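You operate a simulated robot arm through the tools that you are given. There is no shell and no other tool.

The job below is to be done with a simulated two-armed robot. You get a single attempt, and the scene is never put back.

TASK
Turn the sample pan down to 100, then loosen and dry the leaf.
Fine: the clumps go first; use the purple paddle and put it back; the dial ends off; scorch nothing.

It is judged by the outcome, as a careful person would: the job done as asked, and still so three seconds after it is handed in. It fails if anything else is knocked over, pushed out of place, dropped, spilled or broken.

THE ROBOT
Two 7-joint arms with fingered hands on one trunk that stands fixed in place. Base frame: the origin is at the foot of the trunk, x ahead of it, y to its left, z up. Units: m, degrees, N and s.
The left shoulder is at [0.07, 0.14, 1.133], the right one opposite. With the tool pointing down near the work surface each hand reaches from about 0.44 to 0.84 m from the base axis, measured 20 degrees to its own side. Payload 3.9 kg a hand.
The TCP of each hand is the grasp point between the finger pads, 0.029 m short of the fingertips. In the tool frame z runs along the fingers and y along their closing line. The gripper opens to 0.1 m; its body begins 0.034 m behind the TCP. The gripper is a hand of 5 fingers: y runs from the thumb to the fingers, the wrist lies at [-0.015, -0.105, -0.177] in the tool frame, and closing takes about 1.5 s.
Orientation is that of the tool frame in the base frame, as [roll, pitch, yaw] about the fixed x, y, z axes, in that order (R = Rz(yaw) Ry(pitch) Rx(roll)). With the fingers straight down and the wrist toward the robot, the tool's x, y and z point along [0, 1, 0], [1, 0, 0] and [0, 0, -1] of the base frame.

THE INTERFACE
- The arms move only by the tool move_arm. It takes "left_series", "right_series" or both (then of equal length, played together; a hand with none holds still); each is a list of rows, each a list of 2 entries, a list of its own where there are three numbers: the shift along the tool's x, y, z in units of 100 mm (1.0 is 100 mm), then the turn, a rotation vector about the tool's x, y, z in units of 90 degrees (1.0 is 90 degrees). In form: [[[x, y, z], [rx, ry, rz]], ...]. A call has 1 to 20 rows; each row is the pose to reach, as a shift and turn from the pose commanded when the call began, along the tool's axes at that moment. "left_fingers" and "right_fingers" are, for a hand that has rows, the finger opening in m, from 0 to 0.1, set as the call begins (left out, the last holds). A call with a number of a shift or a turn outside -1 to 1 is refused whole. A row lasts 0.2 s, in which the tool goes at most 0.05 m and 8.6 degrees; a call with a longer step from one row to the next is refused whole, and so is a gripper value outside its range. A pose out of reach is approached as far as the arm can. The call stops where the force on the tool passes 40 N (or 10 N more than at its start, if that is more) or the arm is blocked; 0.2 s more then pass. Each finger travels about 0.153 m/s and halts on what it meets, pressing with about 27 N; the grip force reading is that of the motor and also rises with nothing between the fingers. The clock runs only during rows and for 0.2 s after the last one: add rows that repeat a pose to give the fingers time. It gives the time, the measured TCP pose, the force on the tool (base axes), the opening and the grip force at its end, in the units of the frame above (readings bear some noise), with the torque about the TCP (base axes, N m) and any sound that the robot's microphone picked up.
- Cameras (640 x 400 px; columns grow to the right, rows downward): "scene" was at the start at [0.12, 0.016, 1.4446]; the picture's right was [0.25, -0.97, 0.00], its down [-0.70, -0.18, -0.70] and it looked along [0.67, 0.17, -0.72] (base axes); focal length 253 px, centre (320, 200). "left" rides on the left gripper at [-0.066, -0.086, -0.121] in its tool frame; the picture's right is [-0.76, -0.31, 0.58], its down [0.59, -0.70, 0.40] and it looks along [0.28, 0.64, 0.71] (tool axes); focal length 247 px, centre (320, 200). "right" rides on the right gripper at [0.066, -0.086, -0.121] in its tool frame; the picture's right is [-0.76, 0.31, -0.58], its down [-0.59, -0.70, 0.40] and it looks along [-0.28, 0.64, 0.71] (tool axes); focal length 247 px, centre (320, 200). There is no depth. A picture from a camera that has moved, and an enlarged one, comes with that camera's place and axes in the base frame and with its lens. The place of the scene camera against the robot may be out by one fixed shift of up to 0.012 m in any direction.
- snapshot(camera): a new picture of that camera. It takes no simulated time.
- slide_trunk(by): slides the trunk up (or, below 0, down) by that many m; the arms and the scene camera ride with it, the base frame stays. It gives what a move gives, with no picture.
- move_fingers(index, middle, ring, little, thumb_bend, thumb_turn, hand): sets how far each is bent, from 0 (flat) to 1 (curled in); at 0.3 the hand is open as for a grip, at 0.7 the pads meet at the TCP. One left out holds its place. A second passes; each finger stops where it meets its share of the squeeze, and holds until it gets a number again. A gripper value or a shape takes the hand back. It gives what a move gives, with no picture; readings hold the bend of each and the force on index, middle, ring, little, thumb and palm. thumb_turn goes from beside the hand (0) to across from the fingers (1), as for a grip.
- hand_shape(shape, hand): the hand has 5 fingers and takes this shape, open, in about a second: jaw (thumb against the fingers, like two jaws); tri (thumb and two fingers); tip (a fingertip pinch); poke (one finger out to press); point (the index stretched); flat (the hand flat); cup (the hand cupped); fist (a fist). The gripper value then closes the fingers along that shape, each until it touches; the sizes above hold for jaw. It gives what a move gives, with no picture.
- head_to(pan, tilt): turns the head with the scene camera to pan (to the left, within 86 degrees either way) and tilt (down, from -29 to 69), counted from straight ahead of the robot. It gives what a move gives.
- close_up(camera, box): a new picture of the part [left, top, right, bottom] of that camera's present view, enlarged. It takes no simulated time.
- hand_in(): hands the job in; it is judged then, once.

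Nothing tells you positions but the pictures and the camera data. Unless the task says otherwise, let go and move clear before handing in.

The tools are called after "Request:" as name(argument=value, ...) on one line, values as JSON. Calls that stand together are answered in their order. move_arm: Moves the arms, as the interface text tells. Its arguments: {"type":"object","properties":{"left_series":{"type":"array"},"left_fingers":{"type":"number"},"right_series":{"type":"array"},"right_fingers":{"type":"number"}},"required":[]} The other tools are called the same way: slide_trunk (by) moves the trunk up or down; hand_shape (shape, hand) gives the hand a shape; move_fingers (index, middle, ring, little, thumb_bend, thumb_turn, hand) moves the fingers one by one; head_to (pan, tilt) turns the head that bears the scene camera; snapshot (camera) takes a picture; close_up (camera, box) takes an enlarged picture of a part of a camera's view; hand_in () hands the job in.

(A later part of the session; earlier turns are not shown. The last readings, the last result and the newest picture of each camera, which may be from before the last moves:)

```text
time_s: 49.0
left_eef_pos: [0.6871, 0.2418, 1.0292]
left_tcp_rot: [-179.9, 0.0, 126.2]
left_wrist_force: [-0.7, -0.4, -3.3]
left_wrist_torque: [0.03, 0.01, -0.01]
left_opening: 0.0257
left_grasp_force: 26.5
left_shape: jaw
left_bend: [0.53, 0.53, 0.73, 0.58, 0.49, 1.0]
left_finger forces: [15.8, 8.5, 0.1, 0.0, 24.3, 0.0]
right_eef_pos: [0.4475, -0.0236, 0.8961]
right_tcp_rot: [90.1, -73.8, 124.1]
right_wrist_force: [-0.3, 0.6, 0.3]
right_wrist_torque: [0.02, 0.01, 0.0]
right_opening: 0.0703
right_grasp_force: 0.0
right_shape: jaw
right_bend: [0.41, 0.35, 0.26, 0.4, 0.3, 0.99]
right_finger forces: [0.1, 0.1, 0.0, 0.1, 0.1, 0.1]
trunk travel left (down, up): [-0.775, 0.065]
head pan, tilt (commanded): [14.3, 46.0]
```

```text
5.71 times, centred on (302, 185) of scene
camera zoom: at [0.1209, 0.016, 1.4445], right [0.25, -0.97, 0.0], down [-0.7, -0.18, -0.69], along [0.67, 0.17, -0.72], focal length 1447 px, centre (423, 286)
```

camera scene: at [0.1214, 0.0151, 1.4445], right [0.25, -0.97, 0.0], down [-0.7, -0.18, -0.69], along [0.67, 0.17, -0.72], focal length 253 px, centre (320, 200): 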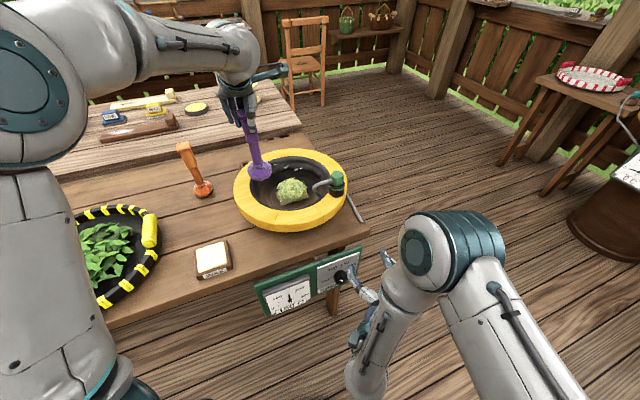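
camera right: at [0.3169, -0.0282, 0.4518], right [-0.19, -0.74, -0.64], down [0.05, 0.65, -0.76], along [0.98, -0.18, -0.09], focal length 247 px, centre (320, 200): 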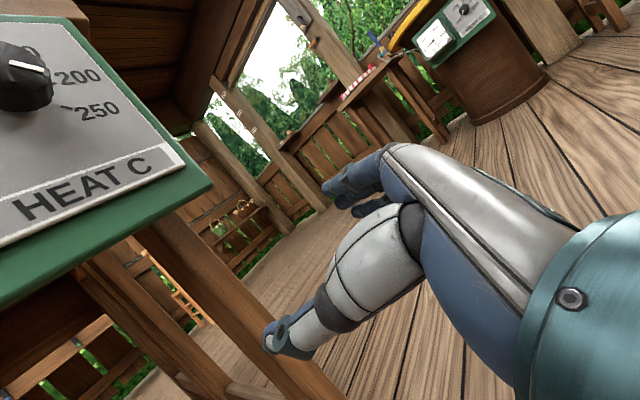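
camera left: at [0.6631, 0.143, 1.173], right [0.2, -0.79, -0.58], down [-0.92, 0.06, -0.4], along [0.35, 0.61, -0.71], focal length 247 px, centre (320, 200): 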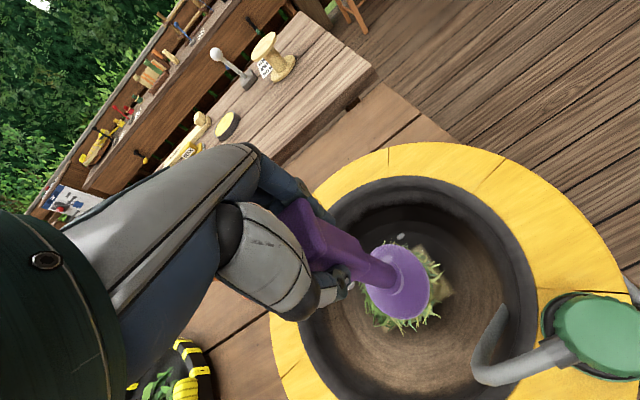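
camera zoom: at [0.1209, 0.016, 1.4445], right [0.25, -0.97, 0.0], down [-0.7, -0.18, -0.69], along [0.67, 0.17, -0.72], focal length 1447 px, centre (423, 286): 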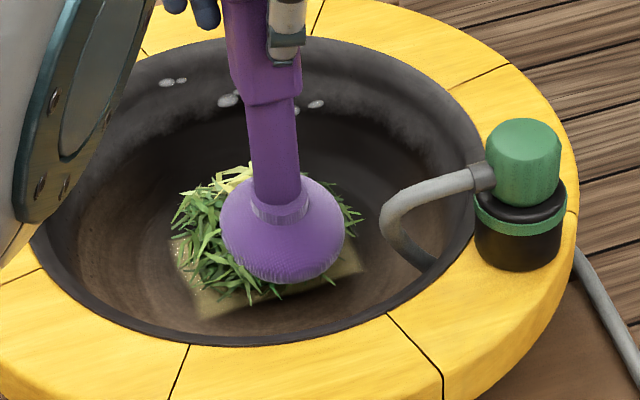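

The foot is down at leaf level, slightly right of the clump's middle. I'm finding the bottom carefully with 3 mm steps.

Request:
move_arm(left_series=[[[0.05, 0, 0.03], [0, 0, 0]], [[0.1, 0, 0.06], [0, 0, 0]], [[0.1, 0, 0.09], [0, 0, 0]], [[0.1, 0, 0.12], [0, 0, 0]]])

Request:
close_up(camera="scene", box=[252, 150, 352, 220])

```text
time_s: 50.0
left_eef_pos: [0.6806, 0.2501, 1.0172]
left_tcp_rot: [-179.9, 0.0, 126.3]
left_wrist_force: [-0.4, 0.6, -4.3]
left_wrist_torque: [-0.01, -0.01, 0.02]
left_opening: 0.0255
left_grasp_force: 27.7
left_shape: jaw
left_bend: [0.53, 0.53, 0.73, 0.58, 0.49, 1.0]
left_finger forces: [15.9, 8.4, 0.1, 0.1, 24.3, 0.0]
right_eef_pos: [0.449, -0.0241, 0.8961]
right_tcp_rot: [90.3, -73.8, 123.8]
right_wrist_force: [-0.1, 0.0, -0.5]
right_wrist_torque: [-0.02, 0.01, 0.0]
right_opening: 0.0705
right_grasp_force: 0.1
right_shape: jaw
right_bend: [0.41, 0.35, 0.26, 0.4, 0.3, 0.99]
right_finger forces: [0.1, 0.1, 0.0, 0.0, 0.1, 0.0]
trunk travel left (down, up): [-0.775, 0.065]
head pan, tilt (commanded): [14.3, 46.0]
```

```text
5.71 times, centred on (302, 185) of scene
camera zoom: at [0.1208, 0.0162, 1.4445], right [0.25, -0.97, 0.0], down [-0.7, -0.18, -0.69], along [0.67, 0.17, -0.72], focal length 1447 px, centre (423, 286)
```

zoom: 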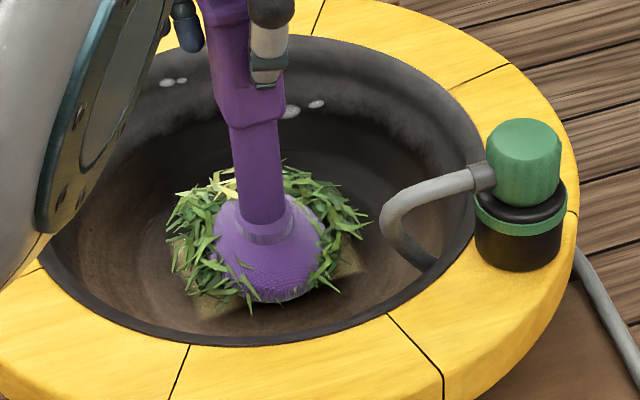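

The clump is opening up around the paddle, and the leaf inside is still green. I'm continuing down carefully to find the pan bottom.

Request:
move_arm(left_series=[[[0, 0, 0.02], [0, 0, 0]], [[0, 0, 0.04], [0, 0, 0]], [[0, 0, 0.06], [0, 0, 0]], [[0, 0, 0.08], [0, 0, 0]], [[0, 0, 0.1], [0, 0, 0]], [[0, 0, 0.12], [0, 0, 0]]])

Request:
close_up(camera="scene", box=[252, 150, 352, 220])

Request:
close_up(camera="scene", box=[240, 225, 400, 325])

```text
time_s: 51.4
left_eef_pos: [0.6803, 0.2493, 1.0128]
left_tcp_rot: [179.4, 0.2, 126.2]
left_wrist_force: [5.4, 1.4, 27.3]
left_wrist_torque: [0.05, -0.18, -0.03]
left_opening: 0.0275
left_grasp_force: 27.3
left_shape: jaw
left_bend: [0.52, 0.52, 0.73, 0.58, 0.46, 1.0]
left_finger forces: [21.5, 11.3, 0.0, 0.0, 27.8, 0.0]
right_eef_pos: [0.445, -0.025, 0.8999]
right_tcp_rot: [89.6, -73.7, 124.5]
right_wrist_force: [0.3, -0.4, -0.2]
right_wrist_torque: [0.03, 0.04, 0.0]
right_opening: 0.0704
right_grasp_force: 0.0
right_shape: jaw
right_bend: [0.41, 0.35, 0.26, 0.4, 0.3, 0.99]
right_finger forces: [0.0, 0.0, 0.0, 0.0, 0.0, 0.0]
trunk travel left (down, up): [-0.775, 0.065]
head pan, tilt (commanded): [14.3, 46.0]
```

```text
5.71 times, centred on (302, 185) of scene
camera zoom: at [0.116, 0.0142, 1.4454], right [0.25, -0.97, 0.0], down [-0.69, -0.18, -0.7], along [0.68, 0.17, -0.72], focal length 1447 px, centre (423, 286)
```

zoom: 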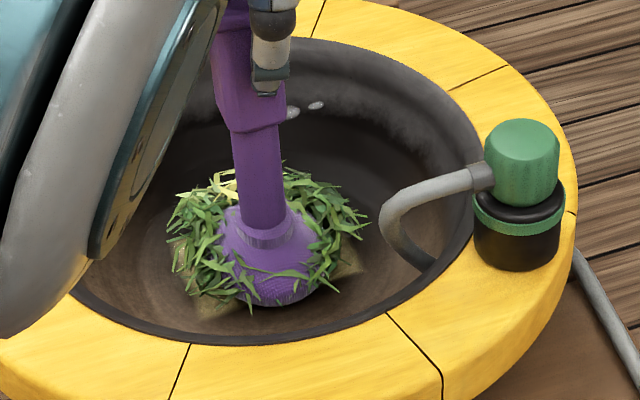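

```text
4.00 times, centred on (320, 275) of scene
camera zoom: at [0.116, 0.0142, 1.4454], right [0.25, -0.97, 0.0], down [-0.69, -0.18, -0.7], along [0.68, 0.17, -0.72], focal length 1013 px, centre (320, -100)
```

zoom: 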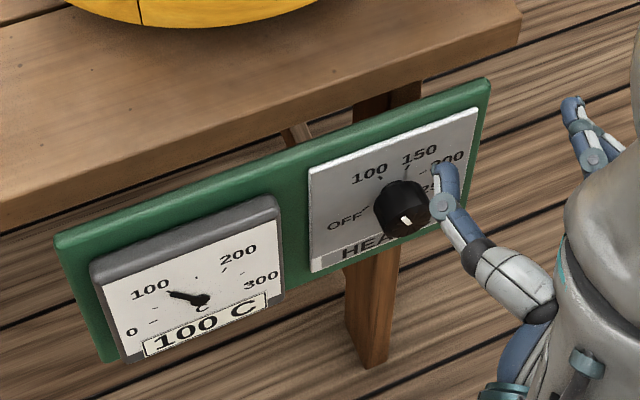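

The pan bottom is found at TCP z about 1.013, and the gauge is steady at 100 C. I'm lifting about 1 cm clear and working the clump apart with slow circles.

Request:
move_arm(left_series=[[[0, 0, -0.1], [0, 0, 0]], [[0, 0, -0.2], [0, 0, 0]], [[0.15, 0, -0.2], [0, 0, 0]], [[0.25, 0, -0.2], [0, 0, 0]], [[0.18, 0.18, -0.2], [0, 0, 0]], [[0, 0.25, -0.2], [0, 0, 0]], [[-0.18, 0.18, -0.2], [0, 0, 0]], [[-0.25, 0, -0.2], [0, 0, 0]], [[-0.18, -0.18, -0.2], [0, 0, 0]], [[0, -0.25, -0.2], [0, 0, 0]], [[0.18, -0.18, -0.2], [0, 0, 0]], [[0.25, 0, -0.2], [0, 0, 0]], [[0.18, 0.18, -0.2], [0, 0, 0]], [[0, 0.25, -0.2], [0, 0, 0]], [[-0.18, 0.18, -0.2], [0, 0, 0]], [[-0.25, 0, -0.2], [0, 0, 0]], [[-0.18, -0.18, -0.2], [0, 0, 0]], [[0, -0.25, -0.2], [0, 0, 0]], [[0.18, -0.18, -0.2], [0, 0, 0]], [[0, 0, -0.2], [0, 0, 0]]])

Request:
close_up(camera="scene", box=[252, 150, 352, 220])

Request:
snapshot(camera="left")

```text
time_s: 55.6
left_eef_pos: [0.6818, 0.2485, 1.0225]
left_tcp_rot: [-179.9, -0.2, 126.1]
left_wrist_force: [0.0, 0.5, -4.6]
left_wrist_torque: [0.04, 0.04, -0.01]
left_opening: 0.0263
left_grasp_force: 27.1
left_shape: jaw
left_bend: [0.52, 0.52, 0.73, 0.58, 0.47, 1.0]
left_finger forces: [16.8, 8.3, 0.2, 0.0, 25.0, 0.1]
right_eef_pos: [0.449, -0.0247, 0.8956]
right_tcp_rot: [90.7, -73.9, 123.4]
right_wrist_force: [0.6, -0.1, -0.1]
right_wrist_torque: [-0.01, -0.04, 0.01]
right_opening: 0.0703
right_grasp_force: 0.1
right_shape: jaw
right_bend: [0.41, 0.35, 0.26, 0.4, 0.3, 0.99]
right_finger forces: [0.0, 0.0, 0.1, 0.1, 0.0, 0.1]
trunk travel left (down, up): [-0.775, 0.065]
head pan, tilt (commanded): [14.3, 46.0]
```

```text
5.71 times, centred on (302, 185) of scene
camera zoom: at [0.1234, 0.0164, 1.4442], right [0.25, -0.97, 0.0], down [-0.7, -0.18, -0.69], along [0.67, 0.17, -0.72], focal length 1447 px, centre (423, 286)
```

zoom: 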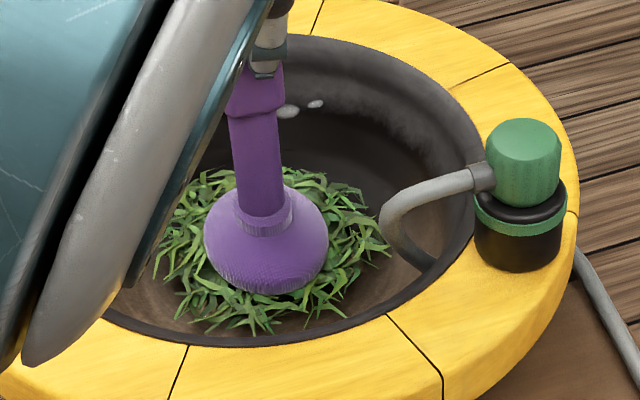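

```text
taken
camera left: at [0.6522, 0.1449, 1.1442], right [0.2, -0.79, -0.58], down [-0.92, 0.06, -0.4], along [0.35, 0.61, -0.71], focal length 247 px, centre (320, 200)
```

left: 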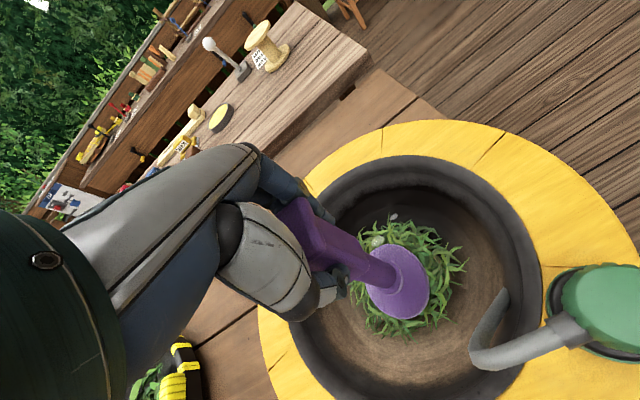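

The leaf has spread out loose and green. I'm lifting the paddle clear to inspect the bed for remaining clumps.

Request:
move_arm(left_series=[[[0, 0, -0.35], [0, 0, 0]], [[0.2, 0.0, -0.7], [0, 0, 0]], [[0.6, 0, -0.9], [0, 0, 0]]])

Request:
close_up(camera="scene", box=[252, 150, 352, 220])

Request:
close_up(camera="left", box=[320, 160, 560, 360])

Request:
close_up(camera="scene", box=[240, 225, 400, 325])

```text
time_s: 56.4
left_eef_pos: [0.6413, 0.2993, 1.1149]
left_tcp_rot: [180.0, 0.1, 126.1]
left_wrist_force: [-1.2, -0.5, -4.3]
left_wrist_torque: [-0.11, -0.01, -0.05]
left_opening: 0.0263
left_grasp_force: 26.8
left_shape: jaw
left_bend: [0.52, 0.52, 0.73, 0.58, 0.47, 1.0]
left_finger forces: [16.7, 8.4, 0.1, 0.0, 25.2, 0.0]
right_eef_pos: [0.4464, -0.0227, 0.8985]
right_tcp_rot: [90.0, -73.6, 124.1]
right_wrist_force: [-0.6, -0.8, 0.1]
right_wrist_torque: [-0.03, 0.03, -0.01]
right_opening: 0.0705
right_grasp_force: 0.1
right_shape: jaw
right_bend: [0.41, 0.35, 0.26, 0.4, 0.3, 0.99]
right_finger forces: [0.0, 0.0, 0.0, 0.1, 0.0, 0.0]
trunk travel left (down, up): [-0.775, 0.065]
head pan, tilt (commanded): [14.3, 46.0]
```

```text
5.71 times, centred on (302, 185) of scene
camera zoom: at [0.1184, 0.0179, 1.4447], right [0.25, -0.97, 0.0], down [-0.7, -0.18, -0.7], along [0.67, 0.17, -0.72], focal length 1447 px, centre (423, 286)
```

zoom: 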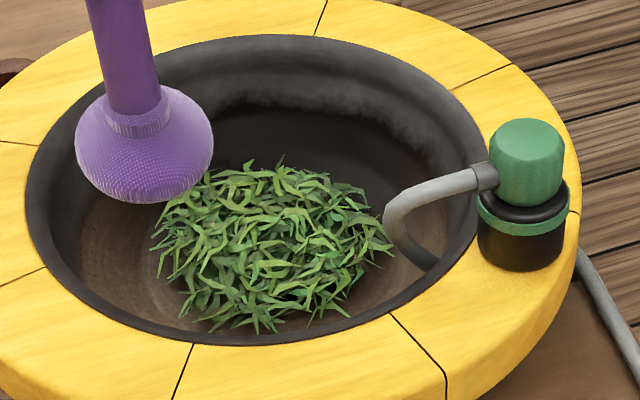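

```text
2.00 times, centred on (440, 260) of left
camera zoom: at [0.6116, 0.1954, 1.237], right [0.2, -0.79, -0.58], down [-0.91, 0.06, -0.4], along [0.35, 0.61, -0.71], focal length 494 px, centre (80, 80)
```

zoom: 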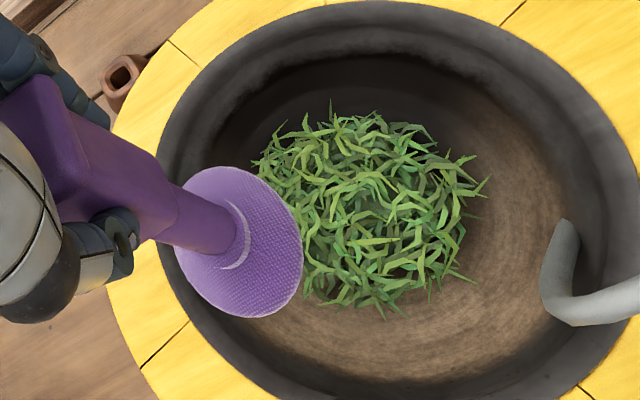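

```text
4.00 times, centred on (320, 275) of scene
camera zoom: at [0.1184, 0.0179, 1.4447], right [0.25, -0.97, 0.0], down [-0.7, -0.18, -0.7], along [0.67, 0.17, -0.72], focal length 1013 px, centre (320, -100)
```

zoom: 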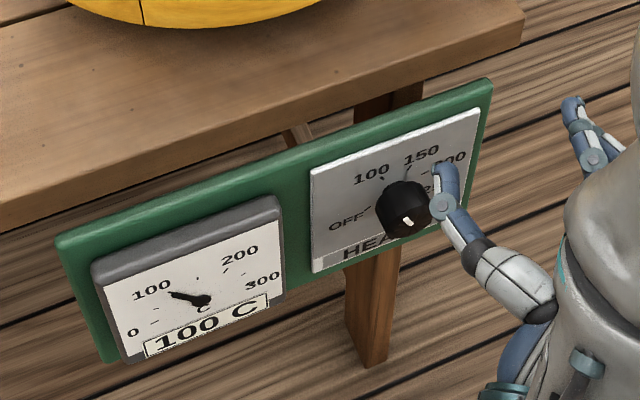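

The leaf is spread evenly with no clump left, and the probe still shows 100 C. I'm stirring it in wider circles now to dry it.

Request:
move_arm(left_series=[[[-0.3, 0.02, 0.3], [0, 0, 0]], [[-0.6, 0.04, 0.6], [0, 0, 0]], [[-0.65, 0.04, 0.86], [0, 0, 0]], [[-0.3, 0.04, 0.86], [0, 0, 0]], [[-0.4, 0.29, 0.86], [0, 0, 0]], [[-0.65, 0.39, 0.86], [0, 0, 0]], [[-0.9, 0.29, 0.86], [0, 0, 0]], [[-1.0, 0.04, 0.86], [0, 0, 0]], [[-0.9, -0.21, 0.86], [0, 0, 0]], [[-0.65, -0.31, 0.86], [0, 0, 0]], [[-0.4, -0.21, 0.86], [0, 0, 0]], [[-0.3, 0.04, 0.86], [0, 0, 0]], [[-0.4, 0.29, 0.86], [0, 0, 0]], [[-0.65, 0.39, 0.86], [0, 0, 0]], [[-0.9, 0.29, 0.86], [0, 0, 0]], [[-1.0, 0.04, 0.86], [0, 0, 0]], [[-0.9, -0.21, 0.86], [0, 0, 0]], [[-0.65, -0.31, 0.86], [0, 0, 0]], [[-0.4, -0.21, 0.86], [0, 0, 0]], [[-0.65, 0.04, 0.86], [0, 0, 0]]])

Request:
close_up(camera="scene", box=[252, 150, 352, 220])

Request:
close_up(camera="left", box=[300, 160, 540, 360])

```text
time_s: 60.6
left_eef_pos: [0.6912, 0.2478, 1.0266]
left_tcp_rot: [-179.8, -0.1, 126.0]
left_wrist_force: [-0.7, 0.4, -5.0]
left_wrist_torque: [0.03, 0.03, 0.01]
left_opening: 0.0264
left_grasp_force: 27.1
left_shape: jaw
left_bend: [0.52, 0.52, 0.73, 0.59, 0.47, 1.0]
left_finger forces: [16.4, 8.5, 0.0, 0.0, 24.7, 0.0]
right_eef_pos: [0.4502, -0.0232, 0.8969]
right_tcp_rot: [90.6, -73.9, 123.4]
right_wrist_force: [-0.3, -0.1, 0.4]
right_wrist_torque: [0.0, -0.01, -0.01]
right_opening: 0.07
right_grasp_force: 0.1
right_shape: jaw
right_bend: [0.41, 0.35, 0.26, 0.4, 0.3, 0.99]
right_finger forces: [0.0, 0.0, 0.0, 0.1, 0.1, 0.0]
trunk travel left (down, up): [-0.775, 0.065]
head pan, tilt (commanded): [14.3, 46.0]
```

```text
5.71 times, centred on (302, 185) of scene
camera zoom: at [0.1249, 0.0171, 1.444], right [0.25, -0.97, 0.0], down [-0.7, -0.18, -0.69], along [0.67, 0.17, -0.72], focal length 1447 px, centre (423, 286)
```

zoom: 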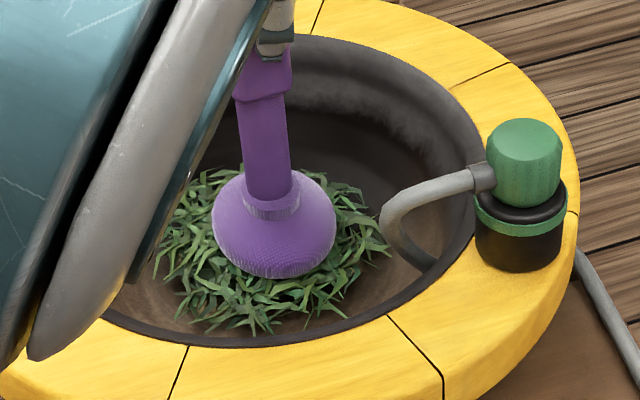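

```text
2.00 times, centred on (420, 260) of left
camera zoom: at [0.6609, 0.1441, 1.1482], right [0.19, -0.79, -0.58], down [-0.92, 0.06, -0.39], along [0.35, 0.61, -0.71], focal length 494 px, centre (120, 80)
```

zoom: 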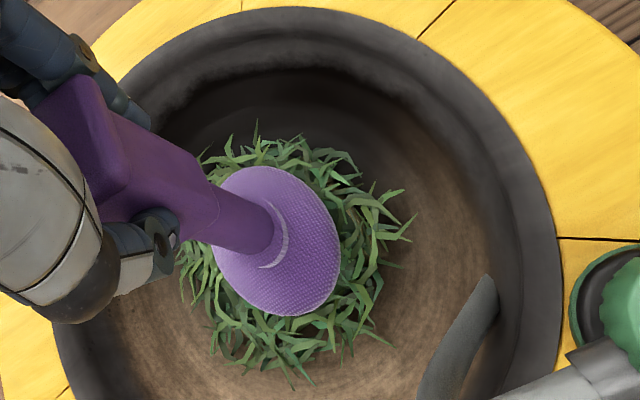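

The leaf is darkening evenly as it dries. I'm continuing the circles.

Request:
move_arm(left_series=[[[0.35, 0, 0], [0, 0, 0]], [[0.25, -0.25, 0], [0, 0, 0]], [[0, -0.35, 0], [0, 0, 0]], [[-0.25, -0.25, 0], [0, 0, 0]], [[-0.35, 0, 0], [0, 0, 0]], [[-0.25, 0.25, 0], [0, 0, 0]], [[0, 0.35, 0], [0, 0, 0]], [[0.25, 0.25, 0], [0, 0, 0]], [[0.35, 0, 0], [0, 0, 0]], [[0.25, -0.25, 0], [0, 0, 0]], [[0, -0.35, 0], [0, 0, 0]], [[-0.25, -0.25, 0], [0, 0, 0]], [[-0.35, 0, 0], [0, 0, 0]], [[-0.25, 0.25, 0], [0, 0, 0]], [[0, 0.35, 0], [0, 0, 0]], [[0.25, 0.25, 0], [0, 0, 0]], [[0.35, 0, 0], [0, 0, 0]], [[0.2, -0.2, 0], [0, 0, 0]], [[0, -0.1, 0], [0, 0, 0]], [[0, 0, 0], [0, 0, 0]]])

Request:
close_up(camera="left", box=[300, 160, 540, 360])

Request:
close_up(camera="scene", box=[240, 150, 400, 325])

```text
time_s: 64.8
left_eef_pos: [0.6888, 0.2491, 1.0297]
left_tcp_rot: [180.0, -0.1, 126.2]
left_wrist_force: [0.5, 0.4, -4.5]
left_wrist_torque: [-0.05, 0.02, 0.0]
left_opening: 0.0263
left_grasp_force: 27.4
left_shape: jaw
left_bend: [0.52, 0.52, 0.73, 0.59, 0.47, 1.0]
left_finger forces: [16.1, 8.5, 0.0, 0.1, 24.8, 0.1]
right_eef_pos: [0.4474, -0.0233, 0.8966]
right_tcp_rot: [90.3, -73.7, 123.9]
right_wrist_force: [0.2, -0.5, -0.4]
right_wrist_torque: [0.01, -0.01, 0.01]
right_opening: 0.0704
right_grasp_force: 0.1
right_shape: jaw
right_bend: [0.41, 0.35, 0.26, 0.4, 0.3, 0.99]
right_finger forces: [0.1, 0.1, 0.0, 0.1, 0.1, 0.1]
trunk travel left (down, up): [-0.775, 0.065]
head pan, tilt (commanded): [14.3, 46.0]
```

```text
2.00 times, centred on (420, 260) of left
camera zoom: at [0.6581, 0.1449, 1.1511], right [0.2, -0.79, -0.58], down [-0.92, 0.06, -0.4], along [0.35, 0.61, -0.71], focal length 494 px, centre (120, 80)
```

zoom: 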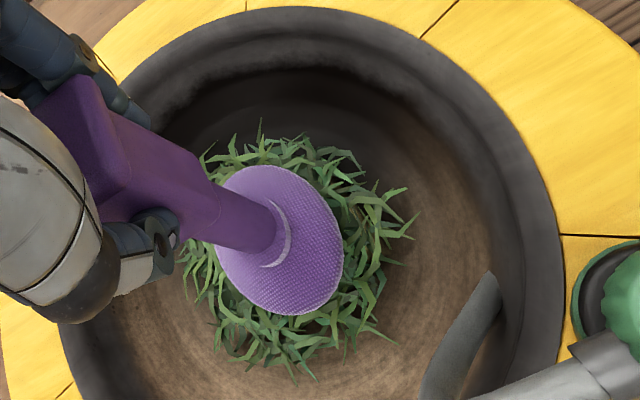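

```text
2.29 times, centred on (320, 238) of scene
camera zoom: at [0.1205, 0.0167, 1.4445], right [0.25, -0.97, 0.0], down [-0.7, -0.18, -0.69], along [0.67, 0.17, -0.72], focal length 579 px, centre (320, 114)
```

zoom: 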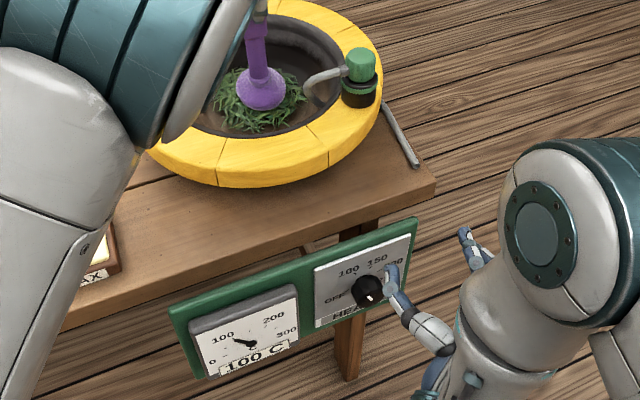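

The leaf is still drying slowly with the gauge at 100 C. I'm stirring on, with presses between circles.

Request:
move_arm(left_series=[[[0.35, 0, 0.05], [0, 0, 0]], [[0.25, -0.25, 0.05], [0, 0, 0]], [[0, -0.35, 0.05], [0, 0, 0]], [[-0.25, -0.25, 0.05], [0, 0, 0]], [[-0.35, 0, 0.05], [0, 0, 0]], [[-0.25, 0.25, 0.05], [0, 0, 0]], [[0, 0.35, 0.05], [0, 0, 0]], [[0.25, 0.25, 0.05], [0, 0, 0]], [[0.35, 0, 0.05], [0, 0, 0]], [[0.25, -0.25, 0.05], [0, 0, 0]], [[0, -0.35, 0.05], [0, 0, 0]], [[-0.25, -0.25, 0.05], [0, 0, 0]], [[-0.35, 0, 0.05], [0, 0, 0]], [[-0.25, 0.25, 0.05], [0, 0, 0]], [[0, 0.35, 0.05], [0, 0, 0]], [[0.25, 0.25, 0.05], [0, 0, 0]], [[0.35, 0, 0.05], [0, 0, 0]], [[0.2, -0.2, 0.05], [0, 0, 0]], [[0, -0.1, 0.05], [0, 0, 0]], [[0, 0, 0.0], [0, 0, 0]]])

Request:
move_arm(left_series=[[[0.3, 0, 0.05], [0, 0, 0]], [[0.21, 0.21, 0.05], [0, 0, 0]], [[0, 0.3, 0.05], [0, 0, 0]], [[-0.21, 0.21, 0.05], [0, 0, 0]], [[-0.3, 0, 0.05], [0, 0, 0]], [[-0.21, -0.21, 0.05], [0, 0, 0]], [[0, -0.3, 0.05], [0, 0, 0]], [[0.21, -0.21, 0.05], [0, 0, 0]], [[0.3, 0, 0.05], [0, 0, 0]], [[0.21, 0.21, 0.05], [0, 0, 0]], [[0, 0.3, 0.05], [0, 0, 0]], [[-0.21, 0.21, 0.05], [0, 0, 0]], [[-0.3, 0, 0.05], [0, 0, 0]], [[-0.21, -0.21, 0.05], [0, 0, 0]], [[0, -0.3, 0.05], [0, 0, 0]], [[0.21, -0.21, 0.05], [0, 0, 0]], [[0.1, 0, 0.0], [0, 0, 0]], [[0.1, 0, -0.35], [0, 0, 0]], [[0.3, 0, -0.7], [0, 0, 0]], [[0.7, 0, -0.8], [0, 0, 0]]])

Request:
close_up(camera="scene", box=[252, 150, 352, 220])

Request:
close_up(camera="left", box=[320, 160, 560, 360])

Request:
close_up(camera="scene", box=[240, 225, 400, 325])

```text
time_s: 69.0
left_eef_pos: [0.6878, 0.2476, 1.0295]
left_tcp_rot: [-179.9, 0.1, 126.3]
left_wrist_force: [0.0, -0.1, -3.9]
left_wrist_torque: [-0.01, 0.0, 0.01]
left_opening: 0.0265
left_grasp_force: 27.4
left_shape: jaw
left_bend: [0.52, 0.52, 0.73, 0.59, 0.47, 1.0]
left_finger forces: [16.1, 8.5, 0.1, 0.0, 24.7, 0.1]
right_eef_pos: [0.4472, -0.0229, 0.8981]
right_tcp_rot: [90.1, -73.7, 123.9]
right_wrist_force: [0.0, 0.1, -0.5]
right_wrist_torque: [-0.01, -0.02, -0.01]
right_opening: 0.0704
right_grasp_force: 0.1
right_shape: jaw
right_bend: [0.41, 0.35, 0.26, 0.4, 0.3, 0.99]
right_finger forces: [0.0, 0.0, 0.0, 0.0, 0.0, 0.1]
trunk travel left (down, up): [-0.775, 0.065]
head pan, tilt (commanded): [14.3, 46.0]
```

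```text
time_s: 73.2
left_eef_pos: [0.6475, 0.3065, 1.1099]
left_tcp_rot: [-180.0, 0.1, 126.3]
left_wrist_force: [1.2, -0.5, -3.4]
left_wrist_torque: [-0.06, -0.02, -0.03]
left_opening: 0.0262
left_grasp_force: 26.8
left_shape: jaw
left_bend: [0.52, 0.52, 0.73, 0.59, 0.47, 1.0]
left_finger forces: [15.7, 8.7, 0.1, 0.0, 24.6, 0.0]
right_eef_pos: [0.4481, -0.0224, 0.8982]
right_tcp_rot: [90.5, -73.7, 123.6]
right_wrist_force: [0.5, 0.4, -0.7]
right_wrist_torque: [-0.01, 0.0, -0.01]
right_opening: 0.0702
right_grasp_force: 0.1
right_shape: jaw
right_bend: [0.41, 0.35, 0.26, 0.4, 0.3, 0.99]
right_finger forces: [0.0, 0.0, 0.0, 0.1, 0.0, 0.0]
trunk travel left (down, up): [-0.775, 0.065]
head pan, tilt (commanded): [14.3, 46.0]
```

```text
5.71 times, centred on (302, 185) of scene
camera zoom: at [0.1199, 0.0185, 1.4445], right [0.25, -0.97, 0.0], down [-0.7, -0.18, -0.69], along [0.67, 0.17, -0.72], focal length 1447 px, centre (423, 286)
```

zoom: 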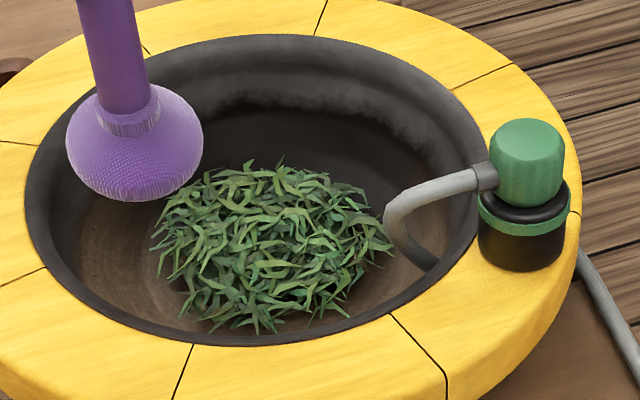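

```text
2.00 times, centred on (440, 260) of left
camera zoom: at [0.6164, 0.2034, 1.232], right [0.2, -0.79, -0.58], down [-0.92, 0.06, -0.4], along [0.35, 0.61, -0.71], focal length 494 px, centre (80, 80)
```

zoom: 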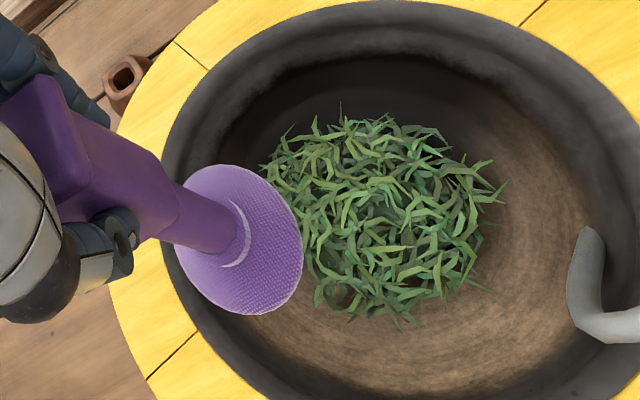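

```text
4.00 times, centred on (320, 275) of scene
camera zoom: at [0.1199, 0.0185, 1.4445], right [0.25, -0.97, 0.0], down [-0.7, -0.18, -0.69], along [0.67, 0.17, -0.72], focal length 1013 px, centre (320, -100)
```

zoom: 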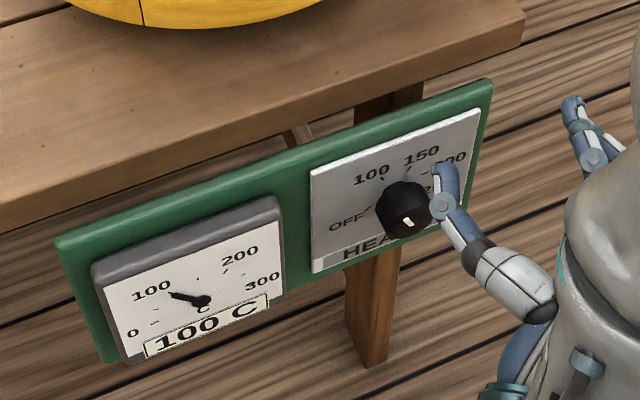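

The leaf is evenly loose and gradually darkening, with no scorch marks. It doesn't look fully dry yet, so I'm going back to stirring.

Request:
move_arm(left_series=[[[-0.35, 0, 0.3], [0, 0, 0]], [[-0.7, 0, 0.6], [0, 0, 0]], [[-0.7, 0, 0.84], [0, 0, 0]], [[-0.35, 0, 0.84], [0, 0, 0]], [[-0.45, -0.25, 0.84], [0, 0, 0]], [[-0.7, -0.35, 0.84], [0, 0, 0]], [[-0.92, -0.25, 0.84], [0, 0, 0]], [[-1.0, 0, 0.84], [0, 0, 0]], [[-0.92, 0.25, 0.84], [0, 0, 0]], [[-0.7, 0.35, 0.84], [0, 0, 0]], [[-0.45, 0.25, 0.84], [0, 0, 0]], [[-0.35, 0, 0.84], [0, 0, 0]], [[-0.45, -0.25, 0.84], [0, 0, 0]], [[-0.7, -0.35, 0.84], [0, 0, 0]], [[-0.92, -0.25, 0.84], [0, 0, 0]], [[-1.0, 0, 0.84], [0, 0, 0]], [[-0.92, 0.25, 0.84], [0, 0, 0]], [[-0.7, 0.35, 0.84], [0, 0, 0]], [[-0.6, 0.15, 0.84], [0, 0, 0]], [[-0.7, 0, 0.84], [0, 0, 0]]])

Request:
move_arm(left_series=[[[0.35, 0, 0], [0, 0, 0]], [[0.25, -0.25, 0], [0, 0, 0]], [[0, -0.35, 0], [0, 0, 0]], [[-0.25, -0.25, 0], [0, 0, 0]], [[-0.35, 0, 0], [0, 0, 0]], [[-0.25, 0.25, 0], [0, 0, 0]], [[0, 0.35, 0], [0, 0, 0]], [[0.25, 0.25, 0], [0, 0, 0]], [[0.35, 0, 0], [0, 0, 0]], [[0.25, -0.25, 0], [0, 0, 0]], [[0, -0.35, 0], [0, 0, 0]], [[-0.25, -0.25, 0], [0, 0, 0]], [[-0.35, 0, 0], [0, 0, 0]], [[-0.25, 0.25, 0], [0, 0, 0]], [[0, 0.35, 0], [0, 0, 0]], [[0.25, 0.25, 0], [0, 0, 0]], [[0.35, 0, 0], [0, 0, 0]], [[0.2, -0.2, 0], [0, 0, 0]], [[0, -0.1, 0], [0, 0, 0]], [[0, 0, 0], [0, 0, 0]]])

Request:
close_up(camera="left", box=[300, 160, 540, 360])

Request:
close_up(camera="scene", box=[240, 150, 400, 325])

```text
time_s: 77.4
left_eef_pos: [0.6894, 0.2468, 1.0253]
left_tcp_rot: [179.9, -0.1, 126.1]
left_wrist_force: [0.5, -0.3, -4.8]
left_wrist_torque: [0.02, 0.04, -0.03]
left_opening: 0.026
left_grasp_force: 27.2
left_shape: jaw
left_bend: [0.52, 0.52, 0.73, 0.59, 0.47, 1.0]
left_finger forces: [15.8, 8.7, 0.0, 0.0, 24.7, 0.1]
right_eef_pos: [0.4479, -0.0245, 0.8976]
right_tcp_rot: [90.5, -73.9, 123.6]
right_wrist_force: [-0.1, 0.4, 0.6]
right_wrist_torque: [0.01, 0.02, -0.02]
right_opening: 0.0707
right_grasp_force: 0.0
right_shape: jaw
right_bend: [0.41, 0.35, 0.26, 0.4, 0.3, 0.99]
right_finger forces: [0.0, 0.1, 0.0, 0.1, 0.1, 0.0]
trunk travel left (down, up): [-0.775, 0.065]
head pan, tilt (commanded): [14.3, 46.0]
```

```text
time_s: 81.6
left_eef_pos: [0.6881, 0.2489, 1.0267]
left_tcp_rot: [-179.9, -0.1, 126.2]
left_wrist_force: [0.0, 0.6, -3.3]
left_wrist_torque: [-0.02, -0.03, 0.01]
left_opening: 0.0264
left_grasp_force: 26.8
left_shape: jaw
left_bend: [0.52, 0.52, 0.73, 0.59, 0.47, 1.0]
left_finger forces: [15.8, 8.6, 0.0, 0.0, 24.4, 0.0]
right_eef_pos: [0.4484, -0.0234, 0.8969]
right_tcp_rot: [90.4, -73.9, 123.8]
right_wrist_force: [-0.1, -0.9, 0.4]
right_wrist_torque: [0.01, 0.0, 0.01]
right_opening: 0.0701
right_grasp_force: 0.0
right_shape: jaw
right_bend: [0.41, 0.35, 0.26, 0.4, 0.3, 0.99]
right_finger forces: [0.0, 0.0, 0.0, 0.1, 0.0, 0.0]
trunk travel left (down, up): [-0.775, 0.065]
head pan, tilt (commanded): [14.3, 46.0]
```

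```text
2.00 times, centred on (420, 260) of left
camera zoom: at [0.6569, 0.145, 1.1472], right [0.2, -0.79, -0.58], down [-0.92, 0.06, -0.4], along [0.35, 0.61, -0.71], focal length 494 px, centre (120, 80)
```

zoom: 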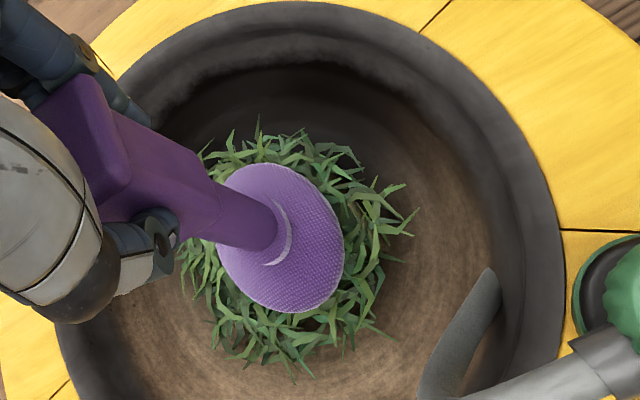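

```text
2.29 times, centred on (320, 238) of scene
camera zoom: at [0.1203, 0.0166, 1.4446], right [0.25, -0.97, 0.0], down [-0.7, -0.18, -0.69], along [0.67, 0.17, -0.72], focal length 579 px, centre (320, 114)
```

zoom: 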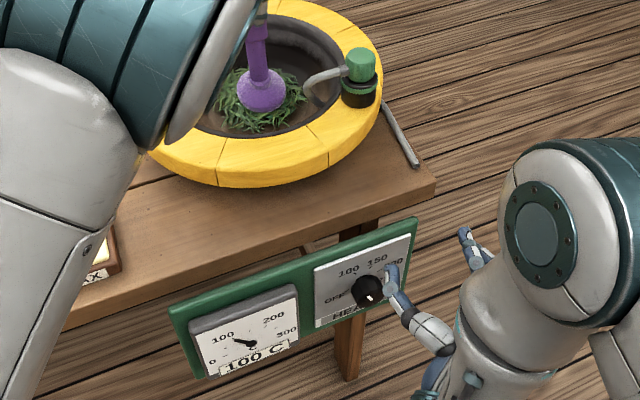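

No steam shows now and the leaf is dull green. I'm doing one more round, then lifting as before for a like-for-like comparison.

Request:
move_arm(left_series=[[[0.3, 0, 0.0], [0, 0, 0]], [[0.21, 0.21, 0.0], [0, 0, 0]], [[0, 0.3, 0.0], [0, 0, 0]], [[-0.21, 0.21, 0.0], [0, 0, 0]], [[-0.3, 0, 0.0], [0, 0, 0]], [[-0.21, -0.21, 0.0], [0, 0, 0]], [[0, -0.3, 0.0], [0, 0, 0]], [[0.21, -0.21, 0.0], [0, 0, 0]], [[0.3, 0, 0.0], [0, 0, 0]], [[0.21, 0.21, 0.0], [0, 0, 0]], [[0, 0.3, 0.0], [0, 0, 0]], [[-0.21, 0.21, 0.0], [0, 0, 0]], [[-0.3, 0, 0.0], [0, 0, 0]], [[-0.21, -0.21, 0.0], [0, 0, 0]], [[0, -0.3, 0.0], [0, 0, 0]], [[0.21, -0.21, 0.0], [0, 0, 0]], [[0.1, 0, 0.0], [0, 0, 0]], [[0.1, 0, -0.35], [0, 0, 0]], [[0.3, 0, -0.7], [0, 0, 0]], [[0.7, 0, -0.8], [0, 0, 0]]])

Request:
close_up(camera="scene", box=[252, 150, 352, 220])

Request:
close_up(camera="left", box=[320, 160, 560, 360])

Request:
close_up(camera="scene", box=[262, 170, 322, 210])

```text
time_s: 85.8
left_eef_pos: [0.644, 0.3063, 1.1073]
left_tcp_rot: [-179.9, 0.1, 126.3]
left_wrist_force: [1.2, -0.2, -4.5]
left_wrist_torque: [-0.07, -0.01, -0.01]
left_opening: 0.0263
left_grasp_force: 26.8
left_shape: jaw
left_bend: [0.52, 0.52, 0.73, 0.59, 0.47, 1.0]
left_finger forces: [15.6, 8.6, 0.0, 0.0, 24.5, 0.0]
right_eef_pos: [0.4465, -0.0226, 0.8977]
right_tcp_rot: [90.6, -73.7, 123.5]
right_wrist_force: [-0.1, 0.3, 0.0]
right_wrist_torque: [-0.02, -0.01, -0.04]
right_opening: 0.0702
right_grasp_force: 0.1
right_shape: jaw
right_bend: [0.41, 0.35, 0.26, 0.4, 0.3, 0.99]
right_finger forces: [0.1, 0.0, 0.0, 0.0, 0.0, 0.1]
trunk travel left (down, up): [-0.775, 0.065]
head pan, tilt (commanded): [14.3, 46.0]
```

```text
5.71 times, centred on (302, 185) of scene
camera zoom: at [0.1198, 0.0186, 1.4445], right [0.25, -0.97, 0.0], down [-0.7, -0.18, -0.69], along [0.67, 0.17, -0.72], focal length 1447 px, centre (423, 286)
```

zoom: 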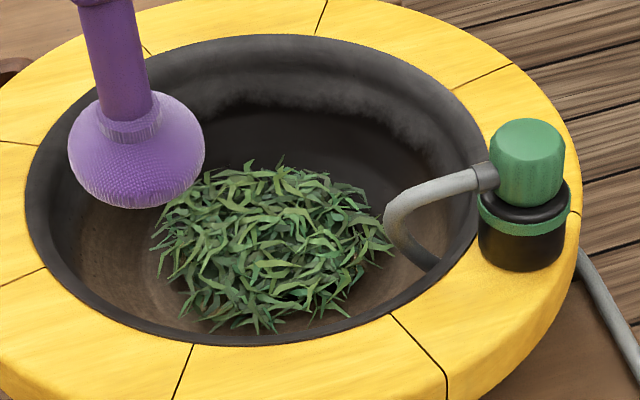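

```text
2.00 times, centred on (440, 260) of left
camera zoom: at [0.6144, 0.2028, 1.229], right [0.2, -0.79, -0.58], down [-0.92, 0.06, -0.4], along [0.35, 0.61, -0.71], focal length 494 px, centre (80, 80)
```

zoom: 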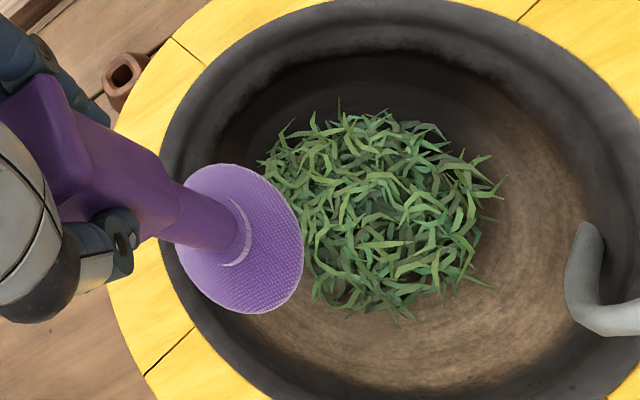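

```text
10.00 times, centred on (292, 190) of scene
camera zoom: at [0.1198, 0.0186, 1.4445], right [0.25, -0.97, 0.0], down [-0.7, -0.18, -0.69], along [0.67, 0.17, -0.72], focal length 2533 px, centre (600, 300)
```

zoom: 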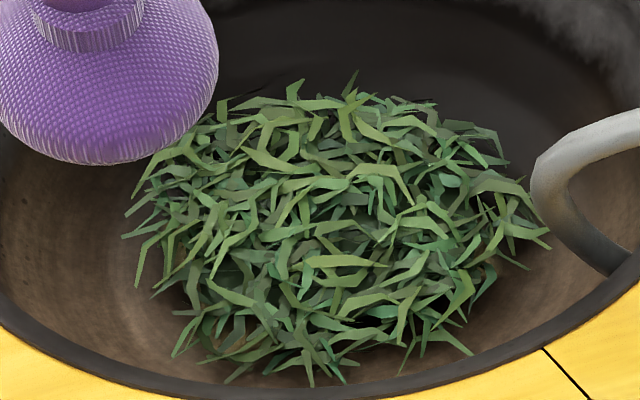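

Compared with 12 s ago the leaf is only slightly duller, so drying seems to be nearing its end. I'll stir two more rounds and compare again.

Request:
move_arm(left_series=[[[-0.35, 0, 0.3], [0, 0, 0]], [[-0.7, 0, 0.6], [0, 0, 0]], [[-0.7, 0, 0.84], [0, 0, 0]], [[-0.35, 0, 0.84], [0, 0, 0]], [[-0.45, -0.25, 0.84], [0, 0, 0]], [[-0.7, -0.35, 0.84], [0, 0, 0]], [[-0.92, -0.25, 0.84], [0, 0, 0]], [[-1.0, 0, 0.84], [0, 0, 0]], [[-0.92, 0.25, 0.84], [0, 0, 0]], [[-0.7, 0.35, 0.84], [0, 0, 0]], [[-0.45, 0.25, 0.84], [0, 0, 0]], [[-0.35, 0, 0.84], [0, 0, 0]], [[-0.45, -0.25, 0.84], [0, 0, 0]], [[-0.7, -0.35, 0.84], [0, 0, 0]], [[-0.92, -0.25, 0.84], [0, 0, 0]], [[-1.0, 0, 0.84], [0, 0, 0]], [[-0.92, 0.25, 0.84], [0, 0, 0]], [[-0.7, 0.35, 0.84], [0, 0, 0]], [[-0.6, 0.15, 0.84], [0, 0, 0]], [[-0.7, 0, 0.84], [0, 0, 0]]])

Request:
move_arm(left_series=[[[0.4, 0, 0], [0, 0, 0]], [[0.28, -0.28, 0], [0, 0, 0]], [[0, -0.4, 0], [0, 0, 0]], [[-0.28, -0.28, 0], [0, 0, 0]], [[-0.4, 0, 0], [0, 0, 0]], [[-0.28, 0.28, 0], [0, 0, 0]], [[0, 0.4, 0], [0, 0, 0]], [[0.28, 0.28, 0], [0, 0, 0]], [[0.4, 0, 0], [0, 0, 0]], [[0.28, -0.28, 0], [0, 0, 0]], [[0, -0.4, 0], [0, 0, 0]], [[-0.28, -0.28, 0], [0, 0, 0]], [[-0.4, 0, 0], [0, 0, 0]], [[-0.28, 0.28, 0], [0, 0, 0]], [[0, 0.4, 0], [0, 0, 0]], [[0.28, 0.28, 0], [0, 0, 0]], [[0.3, 0, 0], [0, 0, 0]], [[0.2, -0.2, 0], [0, 0, 0]], [[0, -0.1, 0], [0, 0, 0]], [[0, 0, 0], [0, 0, 0]]])

Request:
move_arm(left_series=[[[0.3, 0, 0.0], [0, 0, 0]], [[0.21, 0.21, 0.0], [0, 0, 0]], [[0, 0.3, 0.0], [0, 0, 0]], [[-0.21, 0.21, 0.0], [0, 0, 0]], [[-0.3, 0, 0.0], [0, 0, 0]], [[-0.21, -0.21, 0.0], [0, 0, 0]], [[0, -0.3, 0.0], [0, 0, 0]], [[0.21, -0.21, 0.0], [0, 0, 0]], [[0.3, 0, 0.0], [0, 0, 0]], [[0.21, 0.21, 0.0], [0, 0, 0]], [[0, 0.3, 0.0], [0, 0, 0]], [[-0.21, 0.21, 0.0], [0, 0, 0]], [[-0.3, 0, 0.0], [0, 0, 0]], [[-0.21, -0.21, 0.0], [0, 0, 0]], [[0, -0.3, 0.0], [0, 0, 0]], [[0.21, -0.21, 0.0], [0, 0, 0]], [[0.1, 0, 0.0], [0, 0, 0]], [[0.1, 0, -0.35], [0, 0, 0]], [[0.3, 0, -0.7], [0, 0, 0]], [[0.7, 0, -0.8], [0, 0, 0]]])

Request:
close_up(camera="scene", box=[252, 150, 352, 220])

Request:
close_up(camera="left", box=[320, 160, 560, 360])

Request:
close_up(camera="scene", box=[262, 170, 322, 210])

Request:
close_up(camera="scene", box=[240, 225, 400, 325])

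```text
time_s: 90.0
left_eef_pos: [0.688, 0.2475, 1.0222]
left_tcp_rot: [-179.9, 0.0, 126.2]
left_wrist_force: [0.1, 0.6, -3.6]
left_wrist_torque: [0.05, 0.0, 0.01]
left_opening: 0.0262
left_grasp_force: 26.7
left_shape: jaw
left_bend: [0.52, 0.52, 0.73, 0.59, 0.47, 1.0]
left_finger forces: [15.8, 8.8, 0.0, 0.0, 24.6, 0.1]
right_eef_pos: [0.4477, -0.0249, 0.8965]
right_tcp_rot: [90.1, -73.9, 124.0]
right_wrist_force: [0.2, -0.6, 0.9]
right_wrist_torque: [-0.01, 0.02, 0.05]
right_opening: 0.0702
right_grasp_force: 0.0
right_shape: jaw
right_bend: [0.41, 0.35, 0.26, 0.4, 0.3, 0.99]
right_finger forces: [0.0, 0.1, 0.0, 0.0, 0.1, 0.0]
trunk travel left (down, up): [-0.775, 0.065]
head pan, tilt (commanded): [14.3, 46.0]
```

```text
time_s: 94.2
left_eef_pos: [0.6878, 0.2478, 1.0214]
left_tcp_rot: [180.0, 0.1, 126.2]
left_wrist_force: [-0.3, -0.1, -3.7]
left_wrist_torque: [-0.06, 0.02, 0.02]
left_opening: 0.026
left_grasp_force: 26.8
left_shape: jaw
left_bend: [0.52, 0.52, 0.73, 0.59, 0.47, 1.0]
left_finger forces: [15.9, 8.5, 0.0, 0.1, 24.4, 0.0]
right_eef_pos: [0.4475, -0.0242, 0.8965]
right_tcp_rot: [90.3, -73.8, 123.7]
right_wrist_force: [0.5, 0.1, 0.1]
right_wrist_torque: [-0.01, 0.0, -0.03]
right_opening: 0.0707
right_grasp_force: 0.0
right_shape: jaw
right_bend: [0.41, 0.35, 0.26, 0.4, 0.3, 0.99]
right_finger forces: [0.1, 0.0, 0.1, 0.0, 0.1, 0.0]
trunk travel left (down, up): [-0.775, 0.065]
head pan, tilt (commanded): [14.3, 46.0]
```

```text
time_s: 98.4
left_eef_pos: [0.6449, 0.3083, 1.1035]
left_tcp_rot: [-180.0, 0.2, 126.1]
left_wrist_force: [0.9, 0.1, -4.3]
left_wrist_torque: [-0.08, 0.0, -0.01]
left_opening: 0.026
left_grasp_force: 26.7
left_shape: jaw
left_bend: [0.52, 0.52, 0.73, 0.59, 0.47, 1.0]
left_finger forces: [15.9, 9.0, 0.1, 0.0, 25.0, 0.1]
right_eef_pos: [0.4469, -0.0227, 0.8976]
right_tcp_rot: [90.4, -73.7, 123.7]
right_wrist_force: [-0.4, 0.4, 0.4]
right_wrist_torque: [0.06, 0.02, 0.01]
right_opening: 0.0702
right_grasp_force: 0.1
right_shape: jaw
right_bend: [0.41, 0.35, 0.26, 0.4, 0.3, 0.99]
right_finger forces: [0.1, 0.0, 0.0, 0.1, 0.0, 0.1]
trunk travel left (down, up): [-0.775, 0.065]
head pan, tilt (commanded): [14.3, 46.0]
```

```text
5.71 times, centred on (302, 185) of scene
camera zoom: at [0.1197, 0.0184, 1.4445], right [0.25, -0.97, 0.0], down [-0.7, -0.18, -0.7], along [0.67, 0.17, -0.72], focal length 1447 px, centre (423, 286)
```

zoom: 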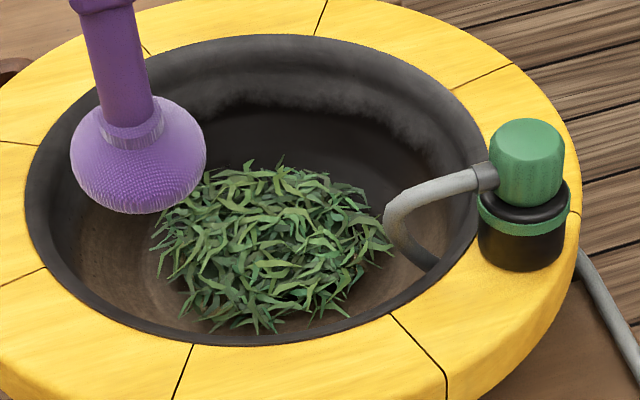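

```text
2.00 times, centred on (440, 260) of left
camera zoom: at [0.6143, 0.2035, 1.2246], right [0.2, -0.79, -0.58], down [-0.92, 0.06, -0.4], along [0.35, 0.61, -0.71], focal length 494 px, centre (80, 80)
```

zoom: 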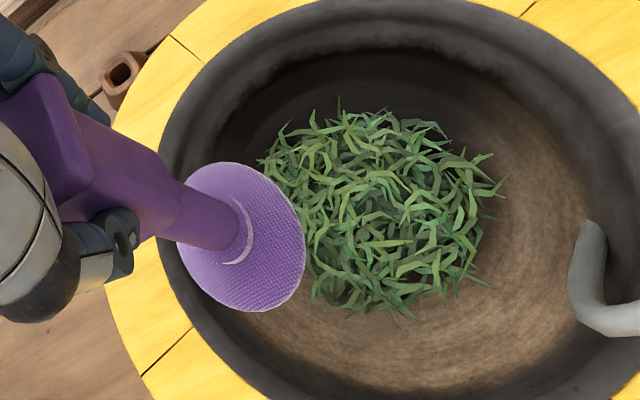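

```text
10.00 times, centred on (292, 190) of scene
camera zoom: at [0.1197, 0.0184, 1.4445], right [0.25, -0.97, 0.0], down [-0.7, -0.18, -0.7], along [0.67, 0.17, -0.72], focal length 2533 px, centre (600, 300)
```

zoom: 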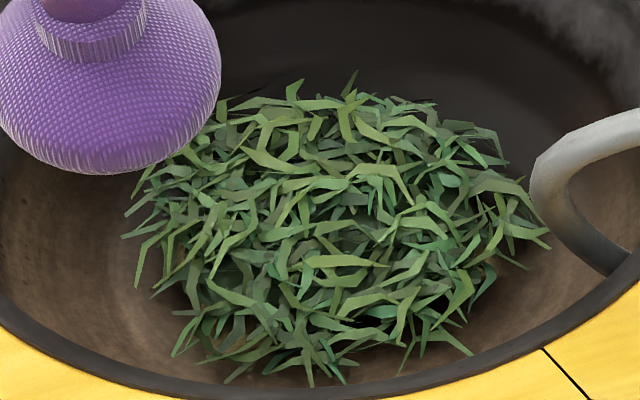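

```text
4.00 times, centred on (320, 275) of scene
camera zoom: at [0.1197, 0.0184, 1.4445], right [0.25, -0.97, 0.0], down [-0.7, -0.18, -0.7], along [0.67, 0.17, -0.72], focal length 1013 px, centre (320, -100)
```

zoom: 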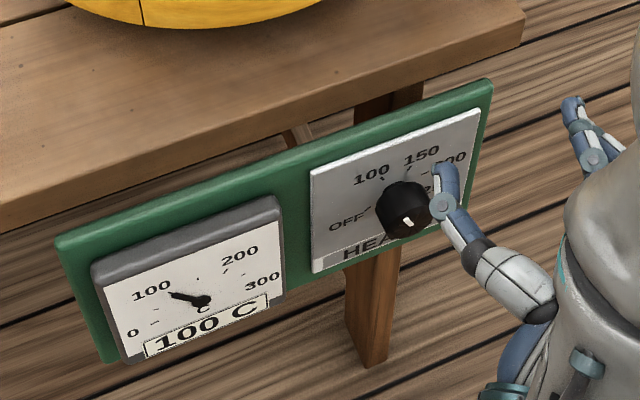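

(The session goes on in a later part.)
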